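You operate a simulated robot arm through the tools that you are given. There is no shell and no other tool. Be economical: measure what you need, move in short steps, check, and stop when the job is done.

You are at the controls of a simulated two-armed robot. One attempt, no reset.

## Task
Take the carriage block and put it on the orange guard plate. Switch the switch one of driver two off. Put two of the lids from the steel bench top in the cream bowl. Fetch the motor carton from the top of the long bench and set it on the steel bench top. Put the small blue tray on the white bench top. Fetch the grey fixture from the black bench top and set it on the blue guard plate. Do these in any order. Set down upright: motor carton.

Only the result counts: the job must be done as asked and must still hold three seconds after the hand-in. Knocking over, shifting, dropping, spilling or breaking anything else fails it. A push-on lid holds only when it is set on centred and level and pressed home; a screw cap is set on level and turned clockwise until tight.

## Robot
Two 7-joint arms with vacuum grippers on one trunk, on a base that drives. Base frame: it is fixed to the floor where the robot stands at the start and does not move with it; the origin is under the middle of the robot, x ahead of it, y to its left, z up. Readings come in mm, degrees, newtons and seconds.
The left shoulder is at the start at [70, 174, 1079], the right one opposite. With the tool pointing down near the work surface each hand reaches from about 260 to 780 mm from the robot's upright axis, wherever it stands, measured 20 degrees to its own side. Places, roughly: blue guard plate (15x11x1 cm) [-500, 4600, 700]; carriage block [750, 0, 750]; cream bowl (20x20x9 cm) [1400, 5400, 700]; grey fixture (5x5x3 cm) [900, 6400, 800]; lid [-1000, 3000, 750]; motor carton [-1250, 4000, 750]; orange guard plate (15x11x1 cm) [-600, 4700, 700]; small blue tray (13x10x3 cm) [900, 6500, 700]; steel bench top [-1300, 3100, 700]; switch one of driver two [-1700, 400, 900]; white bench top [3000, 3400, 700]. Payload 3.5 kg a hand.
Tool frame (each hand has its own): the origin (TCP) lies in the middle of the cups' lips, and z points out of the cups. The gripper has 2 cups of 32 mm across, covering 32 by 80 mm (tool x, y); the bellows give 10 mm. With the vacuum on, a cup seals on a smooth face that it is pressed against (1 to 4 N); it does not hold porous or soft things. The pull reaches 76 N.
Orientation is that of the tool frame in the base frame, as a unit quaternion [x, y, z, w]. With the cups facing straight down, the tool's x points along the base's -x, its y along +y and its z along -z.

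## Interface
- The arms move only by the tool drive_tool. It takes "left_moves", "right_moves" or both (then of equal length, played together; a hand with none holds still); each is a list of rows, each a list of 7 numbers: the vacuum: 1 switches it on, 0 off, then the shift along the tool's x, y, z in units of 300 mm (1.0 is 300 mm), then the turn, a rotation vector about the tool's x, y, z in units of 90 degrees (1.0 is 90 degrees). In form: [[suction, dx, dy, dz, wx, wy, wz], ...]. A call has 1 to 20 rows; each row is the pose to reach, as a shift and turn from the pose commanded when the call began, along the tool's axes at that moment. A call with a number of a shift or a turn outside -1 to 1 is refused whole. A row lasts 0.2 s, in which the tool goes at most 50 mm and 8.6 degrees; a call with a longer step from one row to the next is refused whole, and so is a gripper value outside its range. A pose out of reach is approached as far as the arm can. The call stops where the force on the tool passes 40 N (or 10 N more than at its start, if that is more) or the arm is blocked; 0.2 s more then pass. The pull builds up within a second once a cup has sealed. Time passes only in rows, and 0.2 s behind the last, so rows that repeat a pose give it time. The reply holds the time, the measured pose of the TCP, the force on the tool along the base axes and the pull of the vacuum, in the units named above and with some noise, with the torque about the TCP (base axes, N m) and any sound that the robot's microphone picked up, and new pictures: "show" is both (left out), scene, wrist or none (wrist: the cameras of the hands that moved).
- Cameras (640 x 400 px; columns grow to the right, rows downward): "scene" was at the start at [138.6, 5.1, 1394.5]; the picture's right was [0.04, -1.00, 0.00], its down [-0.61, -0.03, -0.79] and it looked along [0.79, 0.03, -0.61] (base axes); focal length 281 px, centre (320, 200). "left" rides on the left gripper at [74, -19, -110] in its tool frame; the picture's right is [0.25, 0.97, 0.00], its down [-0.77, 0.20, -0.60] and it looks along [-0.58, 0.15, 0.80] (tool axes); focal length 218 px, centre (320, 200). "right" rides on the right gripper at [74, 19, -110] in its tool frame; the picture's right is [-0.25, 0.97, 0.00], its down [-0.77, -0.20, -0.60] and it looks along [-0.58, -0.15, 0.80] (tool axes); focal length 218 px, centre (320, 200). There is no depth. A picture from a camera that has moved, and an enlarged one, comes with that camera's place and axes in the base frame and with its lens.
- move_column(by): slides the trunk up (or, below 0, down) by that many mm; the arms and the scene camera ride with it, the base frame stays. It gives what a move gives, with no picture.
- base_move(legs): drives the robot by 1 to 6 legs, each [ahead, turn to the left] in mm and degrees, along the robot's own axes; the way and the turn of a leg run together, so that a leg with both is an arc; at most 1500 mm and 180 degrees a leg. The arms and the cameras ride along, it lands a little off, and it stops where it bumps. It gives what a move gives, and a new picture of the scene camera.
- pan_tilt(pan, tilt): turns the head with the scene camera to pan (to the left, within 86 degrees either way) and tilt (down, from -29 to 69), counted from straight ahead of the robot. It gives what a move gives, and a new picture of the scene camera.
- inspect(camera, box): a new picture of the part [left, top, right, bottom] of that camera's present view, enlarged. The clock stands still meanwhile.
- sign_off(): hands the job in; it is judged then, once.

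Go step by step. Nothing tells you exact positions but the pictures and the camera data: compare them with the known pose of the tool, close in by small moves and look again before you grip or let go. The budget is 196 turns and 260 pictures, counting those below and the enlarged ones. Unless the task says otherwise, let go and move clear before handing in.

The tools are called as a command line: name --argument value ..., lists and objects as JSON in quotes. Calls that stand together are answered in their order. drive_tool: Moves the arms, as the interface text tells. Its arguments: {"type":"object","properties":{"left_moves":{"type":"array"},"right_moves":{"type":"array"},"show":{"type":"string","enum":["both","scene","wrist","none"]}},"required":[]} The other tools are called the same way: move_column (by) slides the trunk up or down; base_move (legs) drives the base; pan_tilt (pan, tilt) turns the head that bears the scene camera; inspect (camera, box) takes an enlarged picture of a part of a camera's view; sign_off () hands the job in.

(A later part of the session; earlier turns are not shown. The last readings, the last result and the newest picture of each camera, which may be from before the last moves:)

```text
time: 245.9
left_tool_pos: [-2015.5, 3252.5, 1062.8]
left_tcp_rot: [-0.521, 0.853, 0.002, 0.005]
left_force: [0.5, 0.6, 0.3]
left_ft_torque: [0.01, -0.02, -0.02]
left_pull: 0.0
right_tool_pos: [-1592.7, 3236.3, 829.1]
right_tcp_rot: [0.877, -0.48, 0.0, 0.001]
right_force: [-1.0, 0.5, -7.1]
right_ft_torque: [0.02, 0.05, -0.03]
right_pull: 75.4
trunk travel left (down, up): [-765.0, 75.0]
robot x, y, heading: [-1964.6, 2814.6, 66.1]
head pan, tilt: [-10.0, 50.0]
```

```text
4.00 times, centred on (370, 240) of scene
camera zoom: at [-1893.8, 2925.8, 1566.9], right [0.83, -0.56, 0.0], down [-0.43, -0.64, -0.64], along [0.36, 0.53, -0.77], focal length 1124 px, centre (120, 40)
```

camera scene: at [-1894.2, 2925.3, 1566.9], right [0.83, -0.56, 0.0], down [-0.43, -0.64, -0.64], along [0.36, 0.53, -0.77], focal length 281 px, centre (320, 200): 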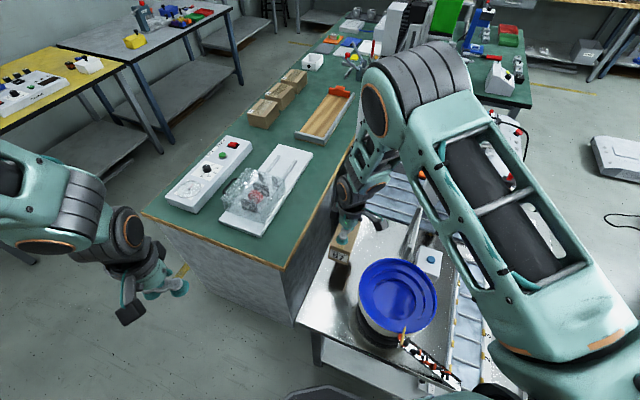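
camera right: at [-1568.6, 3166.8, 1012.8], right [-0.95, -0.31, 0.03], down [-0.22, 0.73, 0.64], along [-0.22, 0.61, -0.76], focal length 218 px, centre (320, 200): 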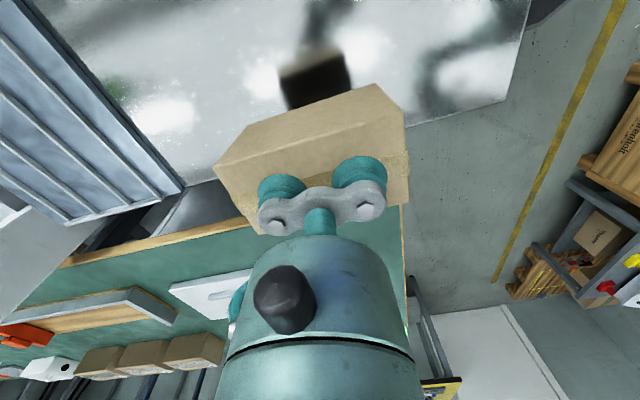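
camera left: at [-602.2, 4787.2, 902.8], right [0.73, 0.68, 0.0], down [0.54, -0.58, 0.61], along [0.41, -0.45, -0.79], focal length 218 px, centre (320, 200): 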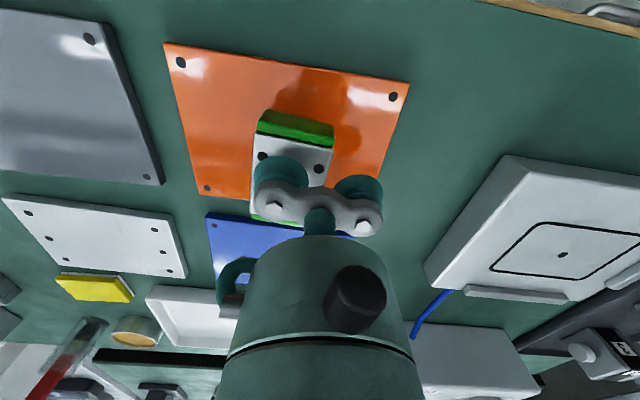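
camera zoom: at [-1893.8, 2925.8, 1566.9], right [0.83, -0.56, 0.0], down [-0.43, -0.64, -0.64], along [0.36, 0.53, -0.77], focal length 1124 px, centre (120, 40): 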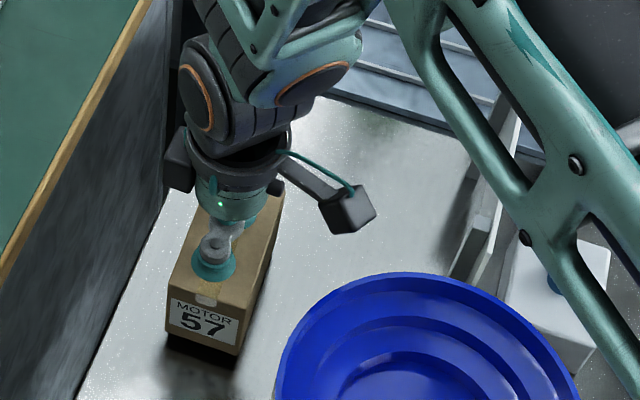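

drive_tool --right_moves '[[1, 0, 0, 0.01, 0, 0, 0], [1, 0, 0, 0.02, 0, 0, 0], [1, 0, 0, 0.03, 0, 0, 0], [1, 0, 0, 0.037, 0, 0, 0], [1, 0, 0, 0.037, 0, 0, 0]]' --show "none"

```text
time: 247.1
left_tool_pos: [-2015.9, 3253.3, 1063.8]
left_tcp_rot: [-0.521, 0.853, 0.002, 0.004]
left_force: [-0.2, -0.7, 0.2]
left_ft_torque: [-0.01, 0.02, 0.01]
left_pull: 0.0
right_tool_pos: [-1592.8, 3235.6, 817.8]
right_tcp_rot: [0.877, -0.48, 0.001, 0.001]
right_force: [-0.4, -0.2, -7.2]
right_ft_torque: [-0.01, 0.05, 0.01]
right_pull: 75.6
trunk travel left (down, up): [-765.0, 75.0]
robot x, y, heading: [-1959.7, 2809.8, 66.0]
head pan, tilt: [-10.0, 50.0]
```

drive_tool --right_moves '[[1, 0, 0, 0.008, 0, 0, 0], [1, 0, 0, 0.016, 0, 0, 0], [1, 0, 0, 0.024, 0, 0, 0], [1, 0, 0, 0.03, 0, 0, 0], [1, 0, 0, 0.03, 0, 0, 0]]' --show "none"

inspect --camera "scene" --box '[300, 220, 396, 280]'

```text
time: 248.1
left_tool_pos: [-2018.6, 3249.5, 1064.7]
left_tcp_rot: [-0.521, 0.854, 0.002, 0.006]
left_force: [0.5, -0.5, 0.2]
left_ft_torque: [-0.02, -0.02, -0.01]
left_pull: 0.0
right_tool_pos: [-1593.4, 3234.9, 813.9]
right_tcp_rot: [0.877, -0.48, -0.002, -0.002]
right_force: [-6.3, -7.9, 26.2]
right_ft_torque: [-0.11, -0.03, -0.13]
right_pull: 75.4
trunk travel left (down, up): [-765.0, 75.0]
robot x, y, heading: [-1962.3, 2812.7, 66.0]
head pan, tilt: [-10.0, 50.0]
stopped in row 5 (right hand): the force on the tool passed its limit at 42 N (the readings are from after the stop); the commanded pose is now the measured one
```

```text
6.67 times, centred on (348, 250) of scene
camera zoom: at [-1897.9, 2920.8, 1567.5], right [0.83, -0.56, 0.0], down [-0.43, -0.63, -0.65], along [0.36, 0.54, -0.76], focal length 1874 px, centre (133, -133)
```

zoom: 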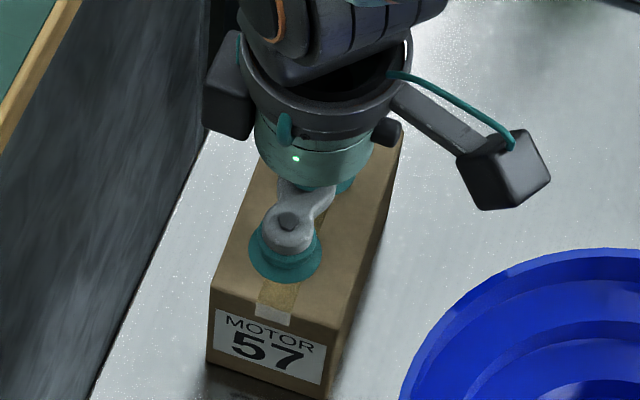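

The carton is down on the steel top. I'll ease up, release and clear.

drive_tool --right_moves '[[1, 0, 0, -0.007, 0, 0, 0], [0, 0, 0, -0.007, 0, 0, 0], [0, 0, 0, -0.007, 0, 0, 0], [0, 0, 0, -0.007, 0, 0, 0], [0, 0, 0, -0.007, 0, 0, 0], [0, 0, 0, -0.03, 0, 0, 0], [0, 0, 0, -0.1, 0, 0, 0], [0, 0, 0, -0.25, 0, 0, 0], [0, 0, 0, -0.4, 0, 0, 0], [0, 0, 0, -0.55, 0, 0, 0], [0, 0, 0, -0.7, 0, 0, 0]]' --show "scene"

```text
time: 250.5
left_tool_pos: [-2017.0, 3251.8, 1063.9]
left_tcp_rot: [-0.521, 0.854, 0.002, 0.004]
left_force: [0.1, -0.6, 1.1]
left_ft_torque: [0.02, -0.05, 0.03]
left_pull: 0.1
right_tool_pos: [-1593.6, 3233.4, 1023.2]
right_tcp_rot: [0.877, -0.48, -0.001, -0.001]
right_force: [-0.1, 0.6, 0.8]
right_ft_torque: [0.0, -0.01, 0.01]
right_pull: 0.0
trunk travel left (down, up): [-765.0, 75.0]
robot x, y, heading: [-1955.5, 2813.5, 66.1]
head pan, tilt: [-10.0, 50.0]
camera scene: at [-1895.4, 2923.2, 1567.1], right [0.83, -0.56, 0.0], down [-0.43, -0.64, -0.64], along [0.36, 0.53, -0.77], focal length 281 px, centre (320, 200)
```

scene: 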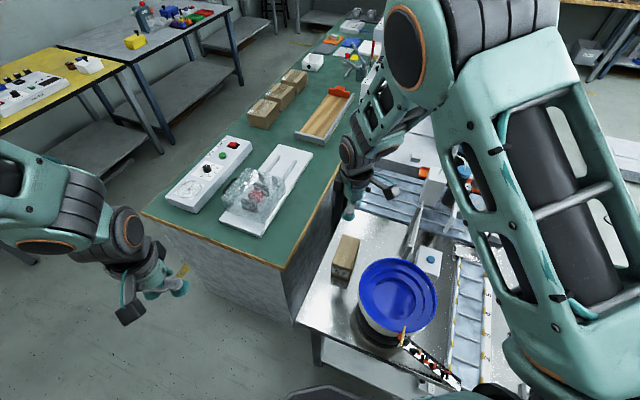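

The carton is upright on the steel bench. I'll retract and drive to the front of the bench for the lids.

drive_tool --right_moves '[[0, 0.04, 0.06, 0, 0, 0, 0.09], [0, 0.08, 0.12, 0, 0, 0, 0.18], [0, 0.12, 0.18, 0, 0, 0, 0.27], [0, 0.16, 0.24, 0, 0, 0, 0.36], [0, 0.2, 0.3, 0, 0, 0, 0.45], [0, 0.24, 0.36, 0, 0, 0, 0.54], [0, 0.275, 0.417, 0, 0, 0, 0.628]]' --show "none"

base_move --legs '[[0, -123.4], [1076, 0], [0, 90], [757, 0], [0, 90]]'

pan_tilt --pan -10 --tilt 40

```text
time: 252.1
left_tool_pos: [-2017.5, 3251.9, 1063.8]
left_tcp_rot: [-0.521, 0.854, 0.002, 0.004]
left_force: [-0.8, 0.2, 0.0]
left_ft_torque: [0.02, 0.01, 0.03]
left_pull: 0.1
right_tool_pos: [-1653.5, 3099.2, 1021.0]
right_tcp_rot: [-0.544, 0.839, 0.002, 0.001]
right_force: [0.0, -0.9, 0.4]
right_ft_torque: [0.0, 0.01, -0.01]
right_pull: 0.1
trunk travel left (down, up): [-765.0, 75.0]
robot x, y, heading: [-1954.3, 2811.7, 66.1]
head pan, tilt: [-10.0, 50.0]
```

```text
time: 274.1
left_tool_pos: [-1139.3, 2522.5, 1063.7]
left_tcp_rot: [0.863, -0.504, -0.003, -0.003]
left_force: [-1.1, 0.6, 0.0]
left_ft_torque: [0.01, 0.0, 0.01]
left_pull: 0.0
right_tool_pos: [-811.3, 2741.9, 1019.8]
right_tcp_rot: [0.878, -0.48, -0.001, 0.001]
right_force: [-0.5, -0.2, -0.2]
right_ft_torque: [0.01, 0.03, 0.0]
right_pull: 0.1
trunk travel left (down, up): [-765.0, 75.0]
robot x, y, heading: [-741.7, 2326.3, 123.0]
head pan, tilt: [-10.0, 50.0]
camera scene: at [-795.9, 2443.2, 1566.9], right [0.92, 0.39, 0.0], down [0.3, -0.71, -0.64], along [-0.25, 0.59, -0.77], focal length 281 px, centre (320, 200)
```

scene: 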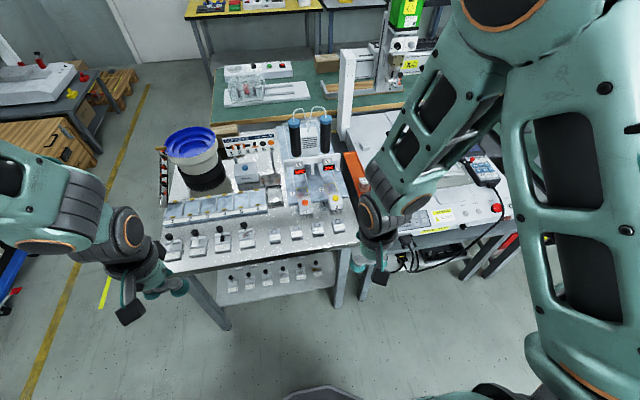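

```text
time: 274.8
left_tool_pos: [-1137.9, 2520.6, 1062.9]
left_tcp_rot: [0.863, -0.504, -0.004, -0.004]
left_force: [0.6, 0.2, -0.4]
left_ft_torque: [-0.01, 0.03, 0.02]
left_pull: 0.1
right_tool_pos: [-811.1, 2741.6, 1019.7]
right_tcp_rot: [0.878, -0.479, -0.002, 0.001]
right_force: [0.3, 0.9, 0.2]
right_ft_torque: [0.01, 0.01, 0.01]
right_pull: 0.1
trunk travel left (down, up): [-765.0, 75.0]
robot x, y, heading: [-742.2, 2331.3, 122.7]
head pan, tilt: [-10.0, 40.0]
camera scene: at [-799.3, 2450.3, 1581.1], right [0.92, 0.39, 0.0], down [0.25, -0.59, -0.77], along [-0.3, 0.71, -0.64], focal length 281 px, centre (320, 200)
```

scene: 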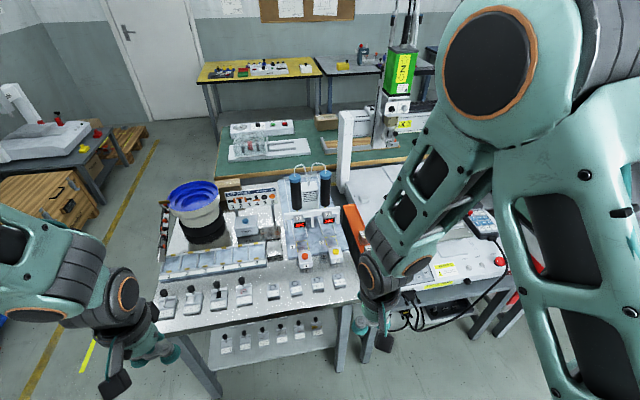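

inspect --camera "scene" --box '[150, 210, 358, 340]'

inspect --camera "scene" --box '[230, 240, 358, 320]'

```text
3.08 times, centred on (254, 275) of scene
camera zoom: at [-799.3, 2450.3, 1581.1], right [0.92, 0.39, 0.0], down [0.25, -0.59, -0.77], along [-0.3, 0.71, -0.64], focal length 865 px, centre (523, -31)
```

zoom: 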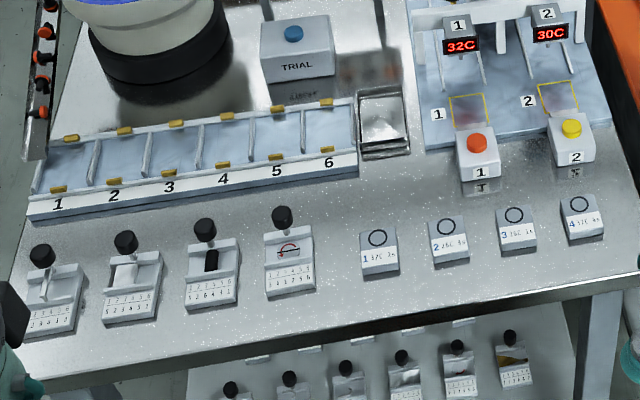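

```text
5.00 times, centred on (294, 280) of scene
camera zoom: at [-799.3, 2450.3, 1581.1], right [0.92, 0.39, 0.0], down [0.25, -0.59, -0.77], along [-0.3, 0.71, -0.64], focal length 1406 px, centre (450, -200)
```

zoom: 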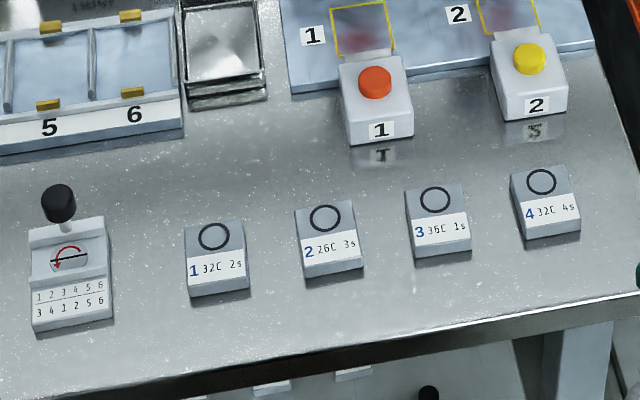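

inspect --camera "scene" --box '[256, 232, 304, 262]'

inspect --camera "scene" --box '[260, 265, 356, 325]'

inspect --camera "scene" --box '[280, 190, 360, 240]'

```text
13.33 times, centred on (280, 247) of scene
camera zoom: at [-799.3, 2450.3, 1581.1], right [0.92, 0.39, 0.0], down [0.25, -0.59, -0.77], along [-0.3, 0.71, -0.64], focal length 3748 px, centre (853, -427)
```

zoom: 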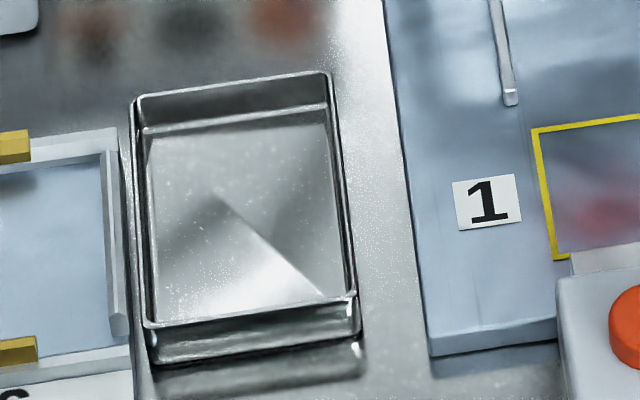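

```text
6.67 times, centred on (308, 295) of scene
camera zoom: at [-799.3, 2450.3, 1581.1], right [0.92, 0.39, 0.0], down [0.25, -0.59, -0.77], along [-0.3, 0.71, -0.64], focal length 1874 px, centre (400, -433)
```

zoom: 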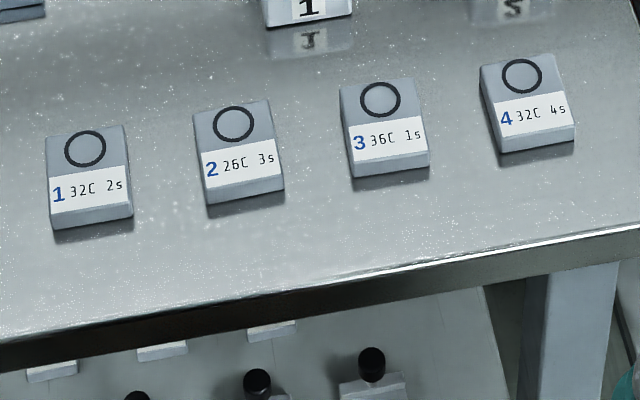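

```text
8.00 times, centred on (320, 215) of scene
camera zoom: at [-799.3, 2450.3, 1581.1], right [0.92, 0.39, 0.0], down [0.25, -0.59, -0.77], along [-0.3, 0.71, -0.64], focal length 2249 px, centre (320, 80)
```

zoom: 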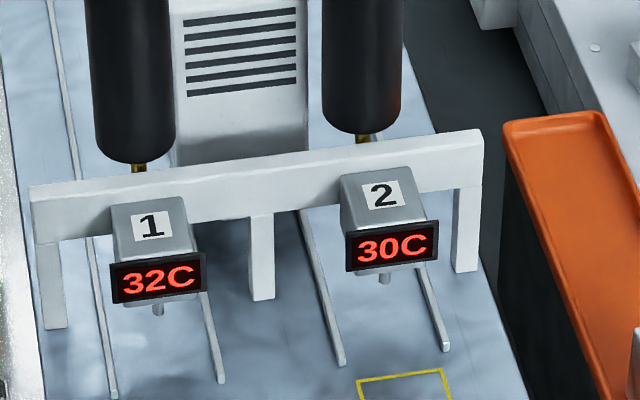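

The four numbered grey pieces (1–4) in a row at the front right must be the lids. I'll move closer and take #4 with the right hand and #1 with the left.

base_move --legs '[[170, 0]]'

pan_tilt --pan -5 --tilt 55

inspect --camera "right" --box '[0, 0, 640, 400]'

```text
time: 276.3
left_tool_pos: [-1230.1, 2663.9, 1062.9]
left_tcp_rot: [0.863, -0.505, -0.004, -0.004]
left_force: [0.0, 0.3, 0.8]
left_ft_torque: [0.01, 0.02, 0.01]
left_pull: 0.0
right_tool_pos: [-903.4, 2883.1, 1020.5]
right_tcp_rot: [0.878, -0.479, -0.002, 0.0]
right_force: [-0.1, 0.5, -0.1]
right_ft_torque: [0.02, -0.01, 0.03]
right_pull: 0.1
trunk travel left (down, up): [-765.0, 75.0]
robot x, y, heading: [-837.0, 2471.1, 122.8]
head pan, tilt: [-10.0, 40.0]
camera scene: at [-890.1, 2591.8, 1581.4], right [0.92, 0.39, 0.0], down [0.25, -0.59, -0.77], along [-0.3, 0.71, -0.64], focal length 281 px, centre (320, 200)
```

scene: 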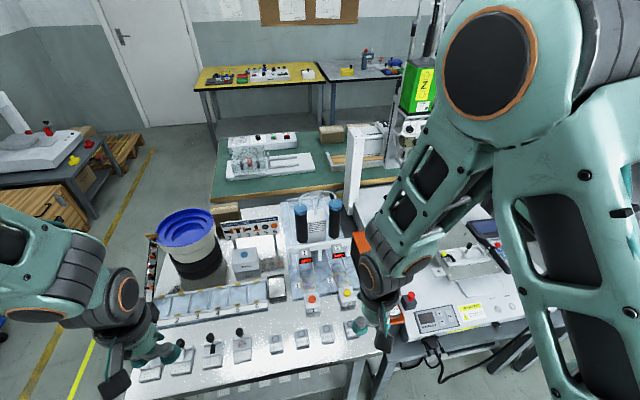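

```text
time: 277.1
left_tool_pos: [-1230.7, 2664.9, 1063.9]
left_tcp_rot: [0.863, -0.505, -0.004, -0.002]
left_force: [0.3, 0.8, 0.3]
left_ft_torque: [-0.02, -0.01, 0.02]
left_pull: 0.1
right_tool_pos: [-904.3, 2885.8, 1020.8]
right_tcp_rot: [0.877, -0.48, -0.001, 0.0]
right_force: [0.9, -0.4, 0.6]
right_ft_torque: [-0.02, 0.03, 0.01]
right_pull: 0.0
trunk travel left (down, up): [-765.0, 75.0]
robot x, y, heading: [-833.9, 2471.3, 122.9]
head pan, tilt: [-5.0, 55.0]
camera scene: at [-893.2, 2580.9, 1560.4], right [0.88, 0.47, 0.0], down [0.38, -0.72, -0.57], along [-0.27, 0.51, -0.82], focal length 281 px, centre (320, 200)
```

scene: 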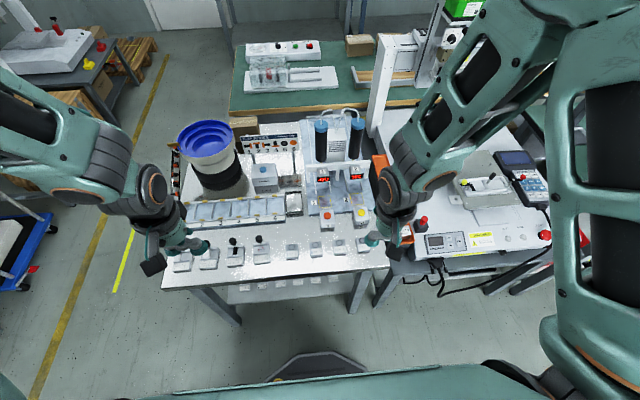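

```text
1.00 times, centred on (320, 200) of right (not enlarged: the box is as wide or as high as the picture)
camera zoom: at [-880.6, 2812.5, 1129.5], right [-0.95, -0.31, 0.0], down [-0.25, 0.76, 0.6], along [-0.19, 0.57, -0.8], focal length 218 px, centre (320, 200)
```

zoom: 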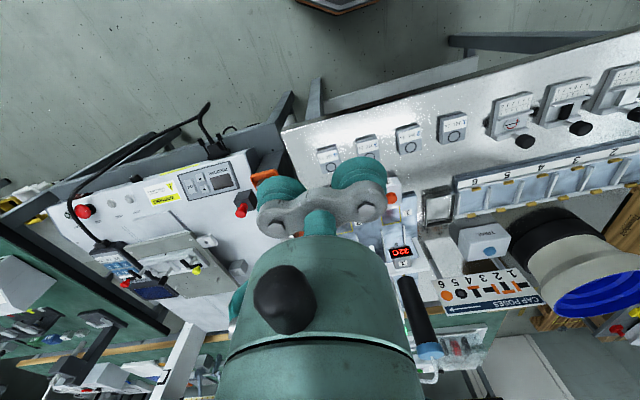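

Lid #4 is at about [-951, 2980]. I'll bring the right hand's +y cup over it.

drive_tool --right_moves '[[0, -0.09, -0.03, 0.1, 0, 0, 0], [0, -0.18, -0.06, 0.2, 0, 0, 0], [0, -0.27, -0.09, 0.3, 0, 0, 0], [0, -0.351, -0.119, 0.4, 0, 0, 0], [0, -0.351, -0.119, 0.54, 0, 0, 0], [0, -0.351, -0.119, 0.66, 0, 0, 0], [0, -0.351, -0.119, 0.72, 0, 0, 0], [0, -0.351, -0.119, 0.72, 0, 0, 0]]' --show "none"

inspect --camera "right" --box '[200, 60, 520, 260]'

```text
time: 278.9
left_tool_pos: [-1230.3, 2665.5, 1062.9]
left_tcp_rot: [0.863, -0.505, -0.004, -0.002]
left_force: [0.3, 0.6, -0.1]
left_ft_torque: [-0.01, 0.0, -0.02]
left_pull: 0.2
right_tool_pos: [-931.4, 2993.0, 804.7]
right_tcp_rot: [0.878, -0.479, 0.0, 0.0]
right_force: [-0.2, -0.2, 0.5]
right_ft_torque: [0.02, 0.02, -0.01]
right_pull: 0.1
trunk travel left (down, up): [-765.0, 75.0]
robot x, y, heading: [-834.7, 2474.4, 122.7]
head pan, tilt: [-5.0, 55.0]
```

```text
2.00 times, centred on (360, 160) of right
camera zoom: at [-907.4, 2919.7, 913.3], right [-0.95, -0.31, 0.0], down [-0.25, 0.76, 0.61], along [-0.19, 0.58, -0.8], focal length 436 px, centre (240, 280)
```

zoom: 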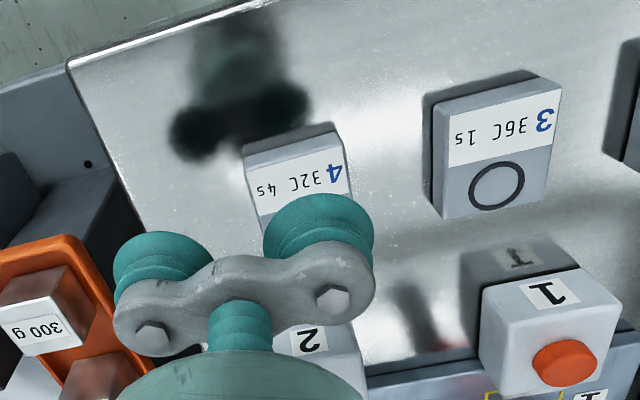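

The cup needs to go 7 mm further forward. Then I'll go down with the vacuum on.

drive_tool --right_moves '[[1, -0.024, 0, 0.06, 0, 0, 0], [1, -0.024, 0, 0.12, 0, 0, 0], [1, -0.024, 0, 0.14, 0, 0, 0], [1, -0.024, 0, 0.15, 0, 0, 0], [1, -0.024, 0, 0.158, 0, 0, 0], [1, -0.024, 0, 0.158, 0, 0, 0]]' --show "none"

inspect --camera "right" --box '[200, 60, 520, 260]'

```text
time: 280.3
left_tool_pos: [-1229.5, 2666.5, 1063.5]
left_tcp_rot: [0.863, -0.505, -0.003, -0.004]
left_force: [0.2, 0.2, 0.5]
left_ft_torque: [-0.01, -0.02, 0.01]
left_pull: 0.0
right_tool_pos: [-935.3, 2999.6, 757.1]
right_tcp_rot: [0.878, -0.479, -0.001, 0.0]
right_force: [0.0, 0.1, 0.3]
right_ft_torque: [-0.49, 0.76, -0.04]
right_pull: 37.2
trunk travel left (down, up): [-765.0, 75.0]
robot x, y, heading: [-832.9, 2469.1, 123.1]
head pan, tilt: [-5.0, 55.0]
```

```text
2.00 times, centred on (360, 160) of right
camera zoom: at [-911.6, 2925.9, 866.6], right [-0.95, -0.31, 0.0], down [-0.25, 0.76, 0.61], along [-0.19, 0.58, -0.8], focal length 436 px, centre (240, 280)
```

zoom: 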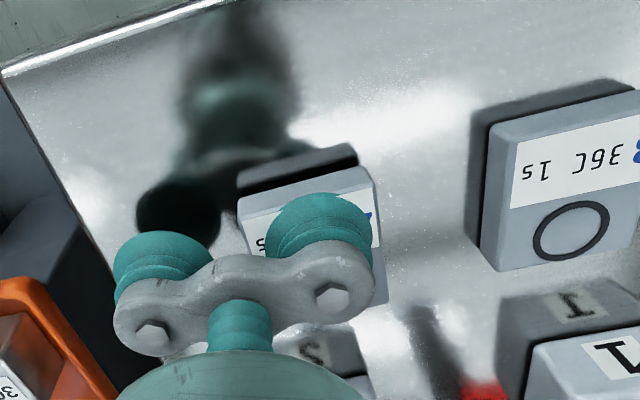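

Lid #4 is sealed. I'll lift it and move it out to the right to make room for the left hand.

drive_tool --right_moves '[[1, 0, 0, -0.04, 0, 0, 0], [1, 0, 0, -0.15, 0, 0, 0], [1, 0, 0, -0.3, 0, 0, 0], [1, 0, 0, -0.45, 0, 0, 0], [1, 0.05, -0.05, -0.6, 0, 0, 0], [1, 0.12, -0.12, -0.72, 0, 0, 0], [1, 0.22, -0.22, -0.78, 0, 0, 0], [1, 0.32, -0.32, -0.8, 0, 0, 0], [1, 0.4, -0.44, -0.8, 0, 0, 0], [1, 0.47, -0.55, -0.8, 0, 0, 0]]' --show "none"

drive_tool --left_moves '[[0, -0.05, -0.14, 0, 0, 0, 0], [0, -0.1, -0.28, 0, 0, 0, 0], [0, -0.15, -0.42, 0, 0, 0, 0], [0, -0.2, -0.56, 0, 0, 0, 0], [0, -0.25, -0.7, 0, 0, 0, 0], [0, -0.3, -0.84, 0, 0, 0, 0], [0, -0.35, -0.98, 0.05, 0, 0, 0]]' --show "scene"

```text
time: 282.5
left_tool_pos: [-1229.6, 2666.6, 1064.6]
left_tcp_rot: [0.863, -0.505, -0.004, -0.003]
left_force: [0.3, -1.0, -0.5]
left_ft_torque: [0.01, 0.03, 0.02]
left_pull: 0.0
right_tool_pos: [-718.1, 2969.0, 997.2]
right_tcp_rot: [0.878, -0.478, -0.002, 0.0]
right_force: [0.6, 0.1, -0.7]
right_ft_torque: [-0.49, 0.75, 0.03]
right_pull: 38.0
trunk travel left (down, up): [-765.0, 75.0]
robot x, y, heading: [-832.7, 2473.8, 122.9]
head pan, tilt: [-5.0, 55.0]
```

```text
time: 284.1
left_tool_pos: [-1039.7, 2910.8, 1065.1]
left_tcp_rot: [0.874, -0.485, 0.009, -0.026]
left_force: [-0.2, 0.3, -0.3]
left_ft_torque: [-0.02, -0.01, -0.03]
left_pull: 0.1
right_tool_pos: [-720.8, 2970.9, 995.3]
right_tcp_rot: [0.877, -0.48, 0.0, 0.0]
right_force: [-0.9, -0.6, -0.6]
right_ft_torque: [-0.48, 0.7, 0.03]
right_pull: 37.9
trunk travel left (down, up): [-765.0, 75.0]
robot x, y, heading: [-833.2, 2471.1, 122.7]
head pan, tilt: [-5.0, 55.0]
camera scene: at [-892.9, 2581.9, 1560.3], right [0.88, 0.47, 0.0], down [0.38, -0.73, -0.57], along [-0.27, 0.51, -0.82], focal length 281 px, centre (320, 200)
```

scene: 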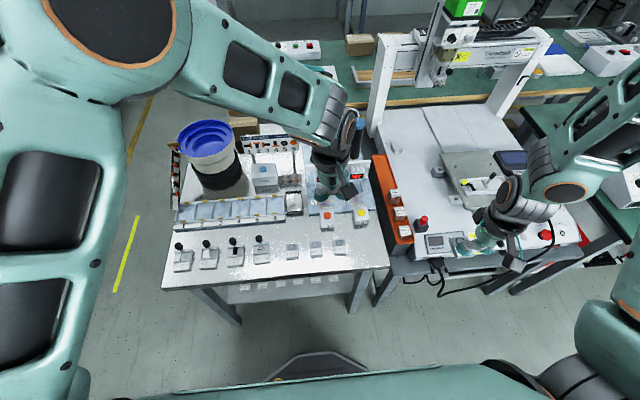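

The left hand is near its fold limit. I'll turn the base 20° right so lid #3 sits comfortably in front of it.

base_move --legs '[[0, -20]]'

inspect --camera "left" --box '[0, 0, 640, 400]'

```text
time: 285.6
left_tool_pos: [-880.8, 2951.3, 1060.2]
left_tcp_rot: [0.778, -0.628, 0.013, -0.02]
left_force: [0.4, -0.2, 0.1]
left_ft_torque: [-0.03, -0.02, 0.04]
left_pull: 0.0
right_tool_pos: [-559.4, 2902.1, 997.0]
right_tcp_rot: [0.782, -0.623, -0.001, -0.001]
right_force: [0.9, 0.8, 0.0]
right_ft_torque: [-0.22, 0.78, -0.02]
right_pull: 37.3
trunk travel left (down, up): [-765.0, 75.0]
robot x, y, heading: [-834.4, 2471.8, 103.0]
head pan, tilt: [-5.0, 55.0]
camera scene: at [-853.9, 2593.9, 1560.5], right [0.99, 0.14, 0.0], down [0.11, -0.81, -0.57], along [-0.08, 0.57, -0.82], focal length 281 px, centre (320, 200)
```

scene: 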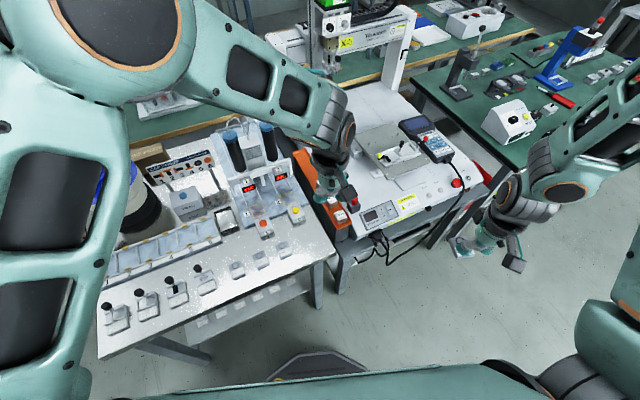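

```text
1.00 times, centred on (320, 200) of left (not enlarged: the box is as wide or as high as the picture)
camera zoom: at [-851.7, 2882.4, 1172.0], right [-0.89, -0.45, -0.05], down [-0.39, 0.7, 0.6], along [-0.24, 0.55, -0.8], focal length 218 px, centre (320, 200)
```

zoom: 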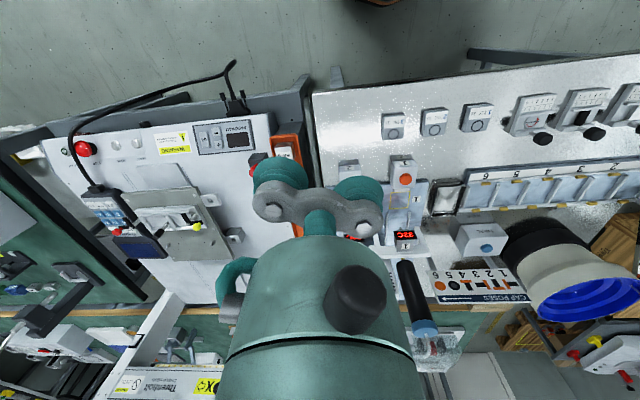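

Lid #3 again triangulates to [-1015, 2949]. I'll bring the left +y cup over it and hover.

drive_tool --left_moves '[[0, -0.03, 0.12, 0.04, -0.01, 0, 0], [0, -0.06, 0.24, 0.1, -0.02, 0, 0], [0, -0.09, 0.358, 0.18, -0.03, 0, 0], [0, -0.09, 0.358, 0.32, -0.03, 0, 0], [0, -0.09, 0.358, 0.46, -0.03, 0, 0], [0, -0.09, 0.358, 0.6, -0.03, 0, 0], [0, -0.09, 0.358, 0.74, -0.03, 0, 0], [0, -0.09, 0.358, 0.84, -0.03, 0, 0], [0, -0.09, 0.358, 0.84, -0.03, 0, 0]]' --show "none"

inspect --camera "left" --box '[200, 60, 520, 260]'

```text
time: 287.6
left_tool_pos: [-980.0, 2958.0, 803.6]
left_tcp_rot: [0.777, -0.629, -0.001, -0.001]
left_force: [0.1, 0.1, -0.2]
left_ft_torque: [0.0, 0.01, 0.06]
left_pull: 0.0
right_tool_pos: [-559.5, 2901.2, 995.4]
right_tcp_rot: [0.782, -0.624, -0.002, 0.0]
right_force: [-0.1, -0.7, 1.0]
right_ft_torque: [-0.19, 0.86, 0.03]
right_pull: 37.8
trunk travel left (down, up): [-765.0, 75.0]
robot x, y, heading: [-833.4, 2474.3, 102.8]
head pan, tilt: [-5.0, 55.0]
```

```text
2.00 times, centred on (360, 160) of left
camera zoom: at [-944.5, 2890.6, 913.6], right [-0.89, -0.45, 0.0], down [-0.36, 0.71, 0.61], along [-0.27, 0.54, -0.79], focal length 436 px, centre (240, 280)
```

zoom: 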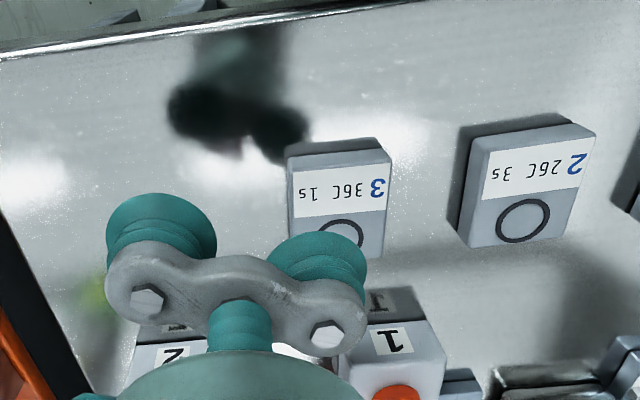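

drive_tool --left_moves '[[1, 0.014, 0.046, 0.05, 0, 0, 0], [1, 0.014, 0.046, 0.11, 0, 0, 0], [1, 0.014, 0.046, 0.135, 0, 0, 0], [1, 0.014, 0.046, 0.147, 0, 0, 0], [1, 0.014, 0.046, 0.155, 0, 0, 0], [1, 0.014, 0.046, 0.155, 0, 0, 0]]' --show "none"

inspect --camera "left" --box '[200, 60, 520, 260]'

```text
time: 289.0
left_tool_pos: [-991.8, 2953.3, 757.6]
left_tcp_rot: [0.778, -0.629, -0.002, -0.001]
left_force: [0.7, -0.3, 0.0]
left_ft_torque: [-0.18, 0.88, 0.01]
left_pull: 37.7
right_tool_pos: [-557.8, 2901.3, 996.0]
right_tcp_rot: [0.783, -0.623, -0.001, 0.001]
right_force: [0.1, -0.3, 0.0]
right_ft_torque: [-0.2, 0.87, 0.01]
right_pull: 37.6
trunk travel left (down, up): [-765.0, 75.0]
robot x, y, heading: [-833.1, 2472.3, 103.0]
head pan, tilt: [-5.0, 55.0]
```

```text
2.00 times, centred on (360, 160) of left
camera zoom: at [-957.8, 2884.1, 867.6], right [-0.89, -0.45, 0.0], down [-0.36, 0.71, 0.61], along [-0.27, 0.54, -0.79], focal length 436 px, centre (240, 280)
```

zoom: 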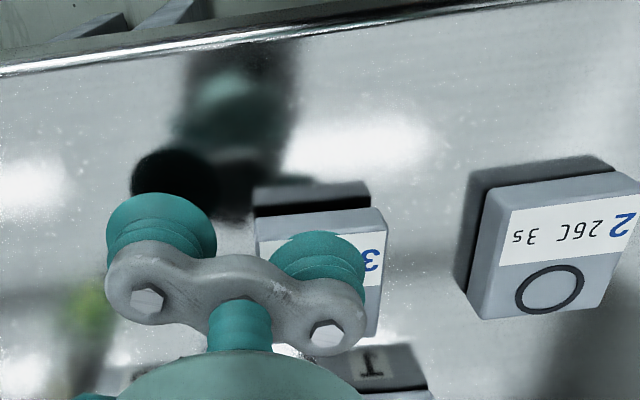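

Both lids are held. I'll lift, tuck, back away from the bench and look down the corridor toward the bowl.

drive_tool --left_moves '[[1, 0, 0, -0.04, 0, 0, 0], [1, 0, 0, -0.15, 0, 0, 0], [1, 0, 0, -0.3, 0, 0, 0], [1, 0, 0, -0.45, 0, 0, 0], [1, 0.05, 0.05, -0.6, 0, 0, 0], [1, 0.12, 0.12, -0.72, 0, 0, 0], [1, 0.2, 0.24, -0.78, 0, 0, 0], [1, 0.28, 0.36, -0.8, 0, 0, 0], [1, 0.35, 0.48, -0.8, 0, 0, 0], [1, 0.4, 0.57, -0.8, 0, 0, 0]]' --show "none"

base_move --legs '[[-170, 0], [0, -70.3]]'

pan_tilt --pan 0 --tilt 20

```text
time: 291.2
left_tool_pos: [-1134.5, 2796.2, 998.4]
left_tcp_rot: [0.778, -0.628, -0.001, -0.002]
left_force: [0.1, 0.0, 0.1]
left_ft_torque: [-0.17, 0.83, -0.02]
left_pull: 38.3
right_tool_pos: [-559.2, 2901.3, 996.5]
right_tcp_rot: [0.782, -0.623, -0.001, -0.001]
right_force: [0.6, -0.3, -0.8]
right_ft_torque: [-0.2, 0.86, 0.02]
right_pull: 37.8
trunk travel left (down, up): [-765.0, 75.0]
robot x, y, heading: [-836.2, 2472.4, 103.1]
head pan, tilt: [-5.0, 55.0]
```

```text
time: 295.7
left_tool_pos: [-592.4, 2699.0, 996.3]
left_tcp_rot: [-0.275, 0.961, 0.0, 0.001]
left_force: [-0.2, -0.1, -0.3]
left_ft_torque: [0.75, 0.47, 0.0]
left_pull: 37.7
right_tool_pos: [-297.8, 2193.8, 995.8]
right_tcp_rot: [-0.282, 0.959, 0.001, 0.001]
right_force: [-0.5, -0.5, -0.1]
right_ft_torque: [0.76, 0.47, 0.05]
right_pull: 38.3
trunk travel left (down, up): [-765.0, 75.0]
robot x, y, heading: [-793.9, 2307.8, 32.7]
head pan, tilt: [-5.0, 55.0]
camera scene: at [-687.5, 2368.8, 1560.5], right [0.47, -0.88, 0.0], down [-0.72, -0.38, -0.57], along [0.51, 0.27, -0.82], focal length 281 px, centre (320, 200)
```

scene: 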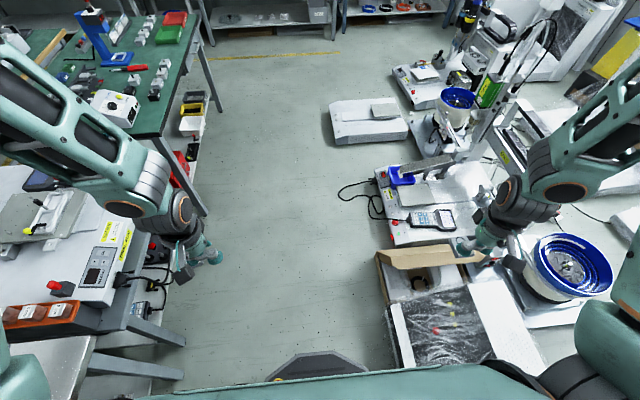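

```text
time: 296.7
left_tool_pos: [-590.9, 2698.2, 996.8]
left_tcp_rot: [-0.275, 0.962, 0.0, 0.002]
left_force: [0.8, 0.1, -0.7]
left_ft_torque: [0.76, 0.49, -0.01]
left_pull: 38.3
right_tool_pos: [-296.7, 2193.8, 995.9]
right_tcp_rot: [-0.283, 0.959, 0.001, 0.0]
right_force: [-0.6, 0.0, -1.2]
right_ft_torque: [0.72, 0.5, 0.06]
right_pull: 38.2
trunk travel left (down, up): [-765.0, 75.0]
robot x, y, heading: [-792.5, 2309.7, 32.8]
head pan, tilt: [0.0, 20.0]
camera scene: at [-673.0, 2385.6, 1612.5], right [0.54, -0.84, 0.0], down [-0.29, -0.19, -0.94], along [0.79, 0.51, -0.34], focal length 281 px, centre (320, 200)
```

scene: 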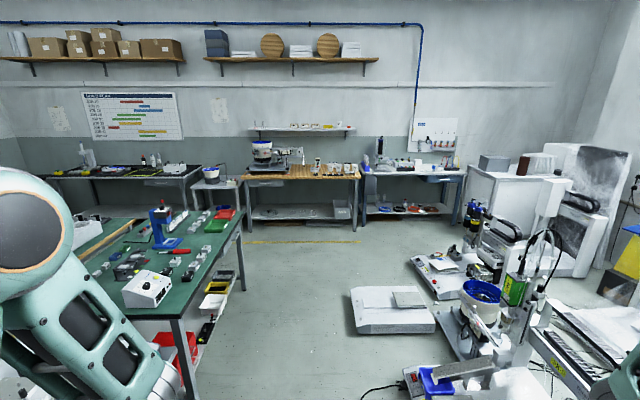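

inspect --camera "scene" --box '[20, 130, 276, 290]'

inspect --camera "scene" --box '[180, 140, 260, 190]'

inspect --camera "scene" --box '[340, 110, 500, 210]'

```text
2.50 times, centred on (148, 210) of scene
camera zoom: at [-673.0, 2385.6, 1612.5], right [0.54, -0.84, 0.0], down [-0.29, -0.19, -0.94], along [0.79, 0.51, -0.34], focal length 703 px, centre (750, 175)
```

zoom: 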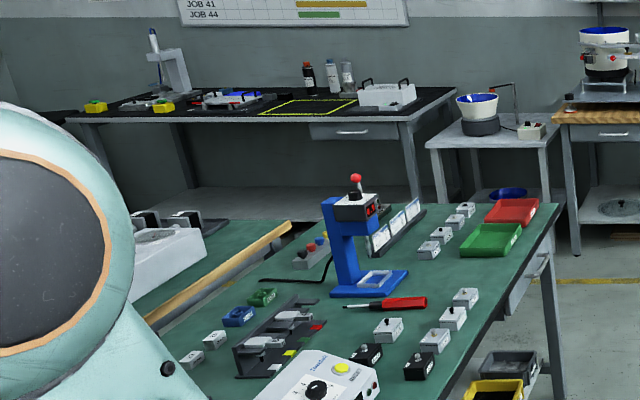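

```text
8.00 times, centred on (220, 165) of scene
camera zoom: at [-673.0, 2385.6, 1612.5], right [0.54, -0.84, 0.0], down [-0.29, -0.19, -0.94], along [0.79, 0.51, -0.34], focal length 2249 px, centre (1120, 480)
```

zoom: 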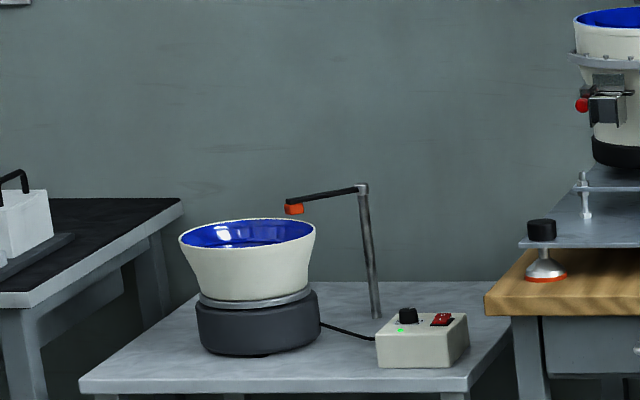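

```text
4.00 times, centred on (420, 160) of scene
camera zoom: at [-673.0, 2385.6, 1612.5], right [0.54, -0.84, 0.0], down [-0.29, -0.19, -0.94], along [0.79, 0.51, -0.34], focal length 1124 px, centre (-80, 360)
```

zoom: 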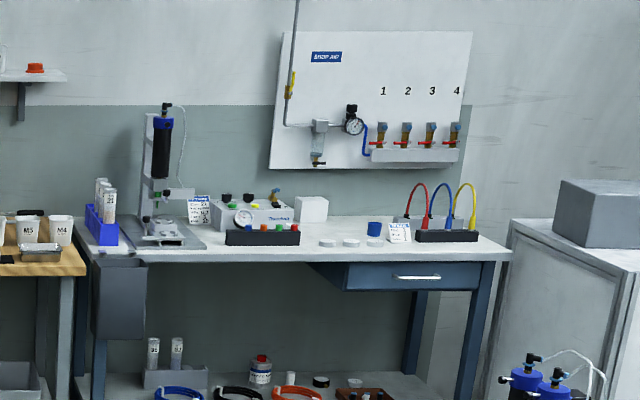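

The cream bowl is the feeder bowl on the small grey table by the far wall, around [1390, 5290]. I'll drive down the corridor and up to it.

base_move --legs '[[0, 2.7], [1340, 0], [1341, 0]]'

base_move --legs '[[0, 80.3], [1000, 0]]'

pan_tilt --pan -75 --tilt 30

```text
time: 310.2
left_tool_pos: [1579.4, 4272.4, 998.1]
left_tcp_rot: [-0.297, 0.955, 0.001, 0.002]
left_force: [0.1, 0.0, 0.4]
left_ft_torque: [0.76, 0.52, -0.04]
left_pull: 38.2
right_tool_pos: [1895.1, 3779.5, 996.1]
right_tcp_rot: [-0.304, 0.953, 0.001, 0.001]
right_force: [1.1, -0.2, -0.1]
right_ft_torque: [0.71, 0.53, 0.05]
right_pull: 37.6
trunk travel left (down, up): [-765.0, 75.0]
robot x, y, heading: [1394.4, 3873.5, 35.4]
head pan, tilt: [0.0, 20.0]
camera scene: at [1511.8, 3955.0, 1612.6], right [0.58, -0.81, 0.0], down [-0.28, -0.2, -0.94], along [0.77, 0.54, -0.34], focal length 281 px, centre (320, 200)
```

scene: 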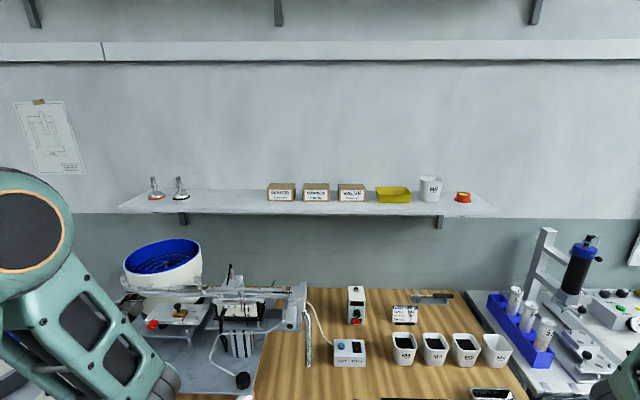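

```text
time: 318.8
left_tool_pos: [580.0, 4998.9, 997.9]
left_tcp_rot: [0.848, -0.53, -0.001, -0.001]
left_force: [-0.2, -0.5, -0.3]
left_ft_torque: [-0.38, 0.78, 0.0]
left_pull: 37.6
right_tool_pos: [1115.0, 5237.1, 997.5]
right_tcp_rot: [0.852, -0.524, -0.001, 0.001]
right_force: [-0.4, 0.4, -0.5]
right_ft_torque: [-0.4, 0.8, 0.0]
right_pull: 37.6
trunk travel left (down, up): [-765.0, 75.0]
robot x, y, heading: [949.1, 4750.0, 116.8]
head pan, tilt: [0.0, 20.0]
camera scene: at [888.0, 4883.5, 1612.6], right [0.89, 0.45, 0.0], down [0.15, -0.3, -0.94], along [-0.42, 0.84, -0.34], focal length 281 px, centre (320, 200)
```

scene: 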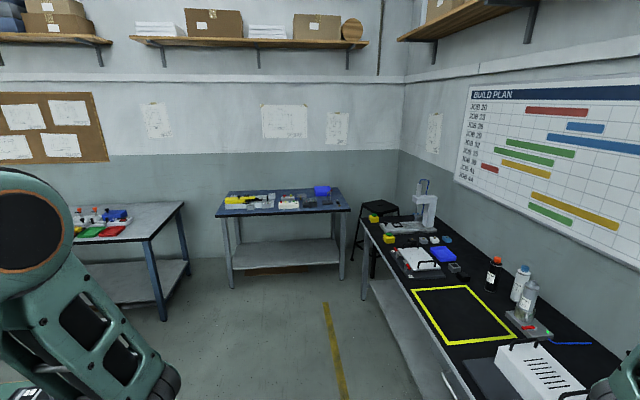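

```text
time: 320.2
left_tool_pos: [581.5, 4999.3, 998.1]
left_tcp_rot: [0.848, -0.531, -0.002, -0.001]
left_force: [-0.2, -0.6, -0.2]
left_ft_torque: [-0.41, 0.84, 0.03]
left_pull: 38.0
right_tool_pos: [1115.4, 5236.7, 995.9]
right_tcp_rot: [0.852, -0.524, -0.001, 0.0]
right_force: [0.6, -0.3, 0.7]
right_ft_torque: [-0.37, 0.82, 0.05]
right_pull: 38.2
trunk travel left (down, up): [-765.0, 75.0]
robot x, y, heading: [947.3, 4752.8, 116.9]
head pan, tilt: [-75.0, 30.0]
camera scene: at [997.2, 4861.2, 1596.5], right [0.67, -0.74, 0.0], down [-0.37, -0.33, -0.87], along [0.65, 0.58, -0.5], focal length 281 px, centre (320, 200)
```

scene: 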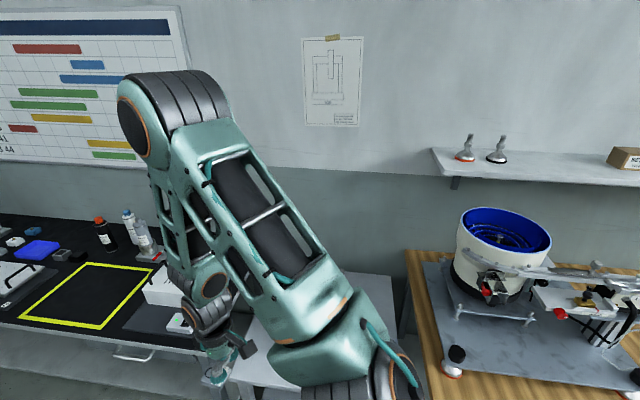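

base_move --legs '[[190, 0], [0, -84], [50, 0]]'

pan_tilt --pan 0 --tilt 40

```text
time: 325.9
left_tool_pos: [1104.8, 5342.6, 998.3]
left_tcp_rot: [-0.277, 0.961, 0.001, 0.004]
left_force: [-1.0, -0.1, 0.5]
left_ft_torque: [0.78, 0.46, 0.02]
left_pull: 37.4
right_tool_pos: [1399.4, 4835.6, 999.1]
right_tcp_rot: [-0.283, 0.959, 0.002, 0.002]
right_force: [0.0, -0.7, -0.3]
right_ft_torque: [0.76, 0.42, 0.03]
right_pull: 37.5
trunk travel left (down, up): [-765.0, 75.0]
robot x, y, heading: [907.1, 4949.2, 32.9]
head pan, tilt: [-75.0, 30.0]
camera scene: at [1009.7, 4915.1, 1597.1], right [-0.67, -0.74, -0.01], down [-0.37, 0.34, -0.87], along [0.65, -0.58, -0.5], focal length 281 px, centre (320, 200)
```

scene: 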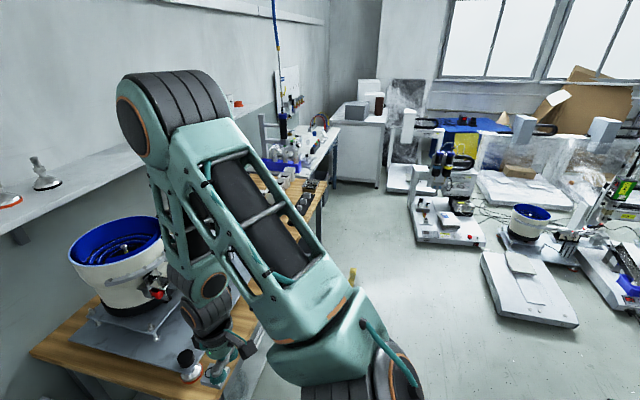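

```text
time: 327.4
left_tool_pos: [1109.6, 5344.2, 997.9]
left_tcp_rot: [-0.276, 0.961, 0.001, 0.002]
left_force: [0.1, -0.7, -0.6]
left_ft_torque: [0.76, 0.47, 0.04]
left_pull: 38.1
right_tool_pos: [1403.4, 4839.1, 996.4]
right_tcp_rot: [-0.283, 0.959, 0.002, 0.0]
right_force: [-0.7, -0.6, 0.3]
right_ft_torque: [0.73, 0.48, 0.09]
right_pull: 37.5
trunk travel left (down, up): [-765.0, 75.0]
robot x, y, heading: [905.7, 4953.8, 32.9]
head pan, tilt: [0.0, 40.0]
camera scene: at [1021.7, 5026.4, 1581.1], right [0.54, -0.84, 0.0], down [-0.54, -0.35, -0.77], along [0.64, 0.42, -0.64], focal length 281 px, centre (320, 200)
```

scene: 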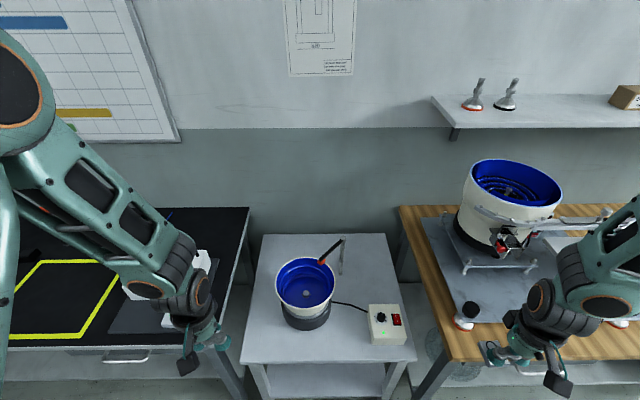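

inspect --camera "scene" --box '[250, 230, 378, 310]'

```text
5.00 times, centred on (314, 270) of scene
camera zoom: at [1021.7, 5026.4, 1581.1], right [0.54, -0.84, 0.0], down [-0.54, -0.35, -0.77], along [0.64, 0.42, -0.64], focal length 1406 px, centre (350, -150)
```

zoom: 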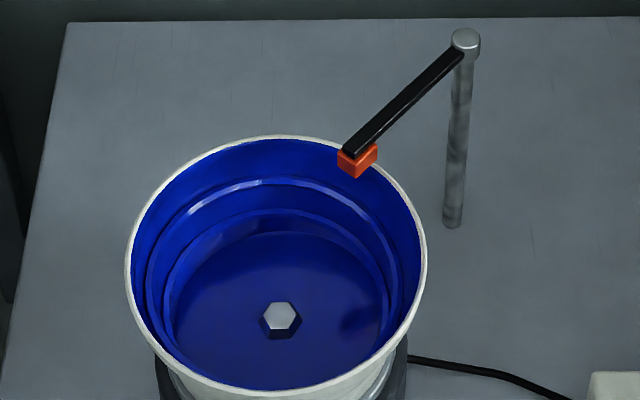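

The bowl's rim centre is about [1436, 5352], with a sensor arm over its far right edge. I'll bring the left hand with its lid over the left half, staying high.

drive_tool --left_moves '[[1, -0.13, -0.07, 0, 0, 0, 0], [1, -0.26, -0.14, 0, 0, 0, 0], [1, -0.39, -0.21, 0, 0, 0, 0], [1, -0.52, -0.28, 0, 0, 0, 0], [1, -0.65, -0.35, 0, 0, 0, 0], [1, -0.78, -0.42, 0.06, 0, 0, 0], [1, -0.9, -0.48, 0.12, 0, 0, 0], [1, -0.967, -0.507, 0.2, 0, 0, 0], [1, -0.967, -0.507, 0.2, 0, 0, 0]]' --show "wrist"

inspect --camera "scene" --box '[250, 220, 378, 300]'

```text
time: 329.4
left_tool_pos: [1435.6, 5368.7, 940.0]
left_tcp_rot: [-0.277, 0.961, 0.001, 0.001]
left_force: [0.8, -0.1, -0.6]
left_ft_torque: [0.75, 0.46, 0.05]
left_pull: 38.1
right_tool_pos: [1402.7, 4838.4, 996.5]
right_tcp_rot: [-0.283, 0.959, 0.002, 0.001]
right_force: [0.4, -0.4, -0.2]
right_ft_torque: [0.8, 0.41, 0.05]
right_pull: 37.7
trunk travel left (down, up): [-765.0, 75.0]
robot x, y, heading: [903.6, 4949.4, 33.0]
head pan, tilt: [0.0, 40.0]
camera left: at [1383.2, 5314.6, 1048.9], right [-0.73, 0.69, 0.0], down [0.54, 0.58, 0.61], along [0.42, 0.44, -0.79], focal length 218 px, centre (320, 200)
```

left: 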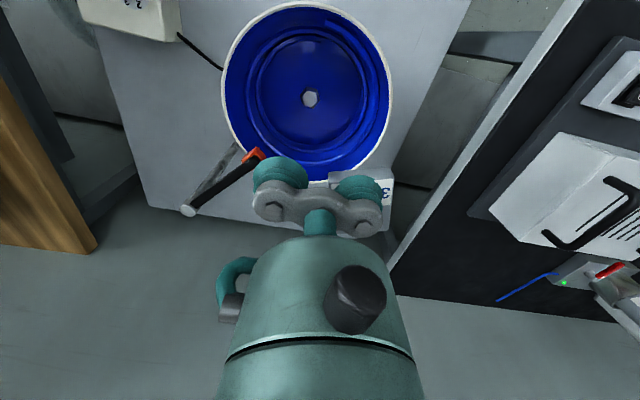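

```text
5.00 times, centred on (314, 260) of scene
camera zoom: at [1020.5, 5026.0, 1581.2], right [0.54, -0.84, 0.0], down [-0.54, -0.35, -0.77], along [0.64, 0.42, -0.64], focal length 1406 px, centre (350, -100)
```

zoom: 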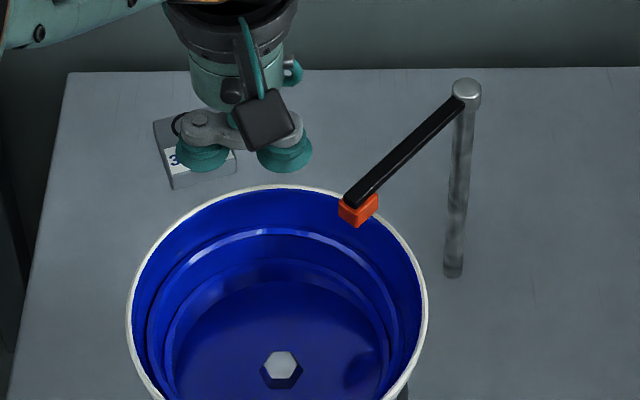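

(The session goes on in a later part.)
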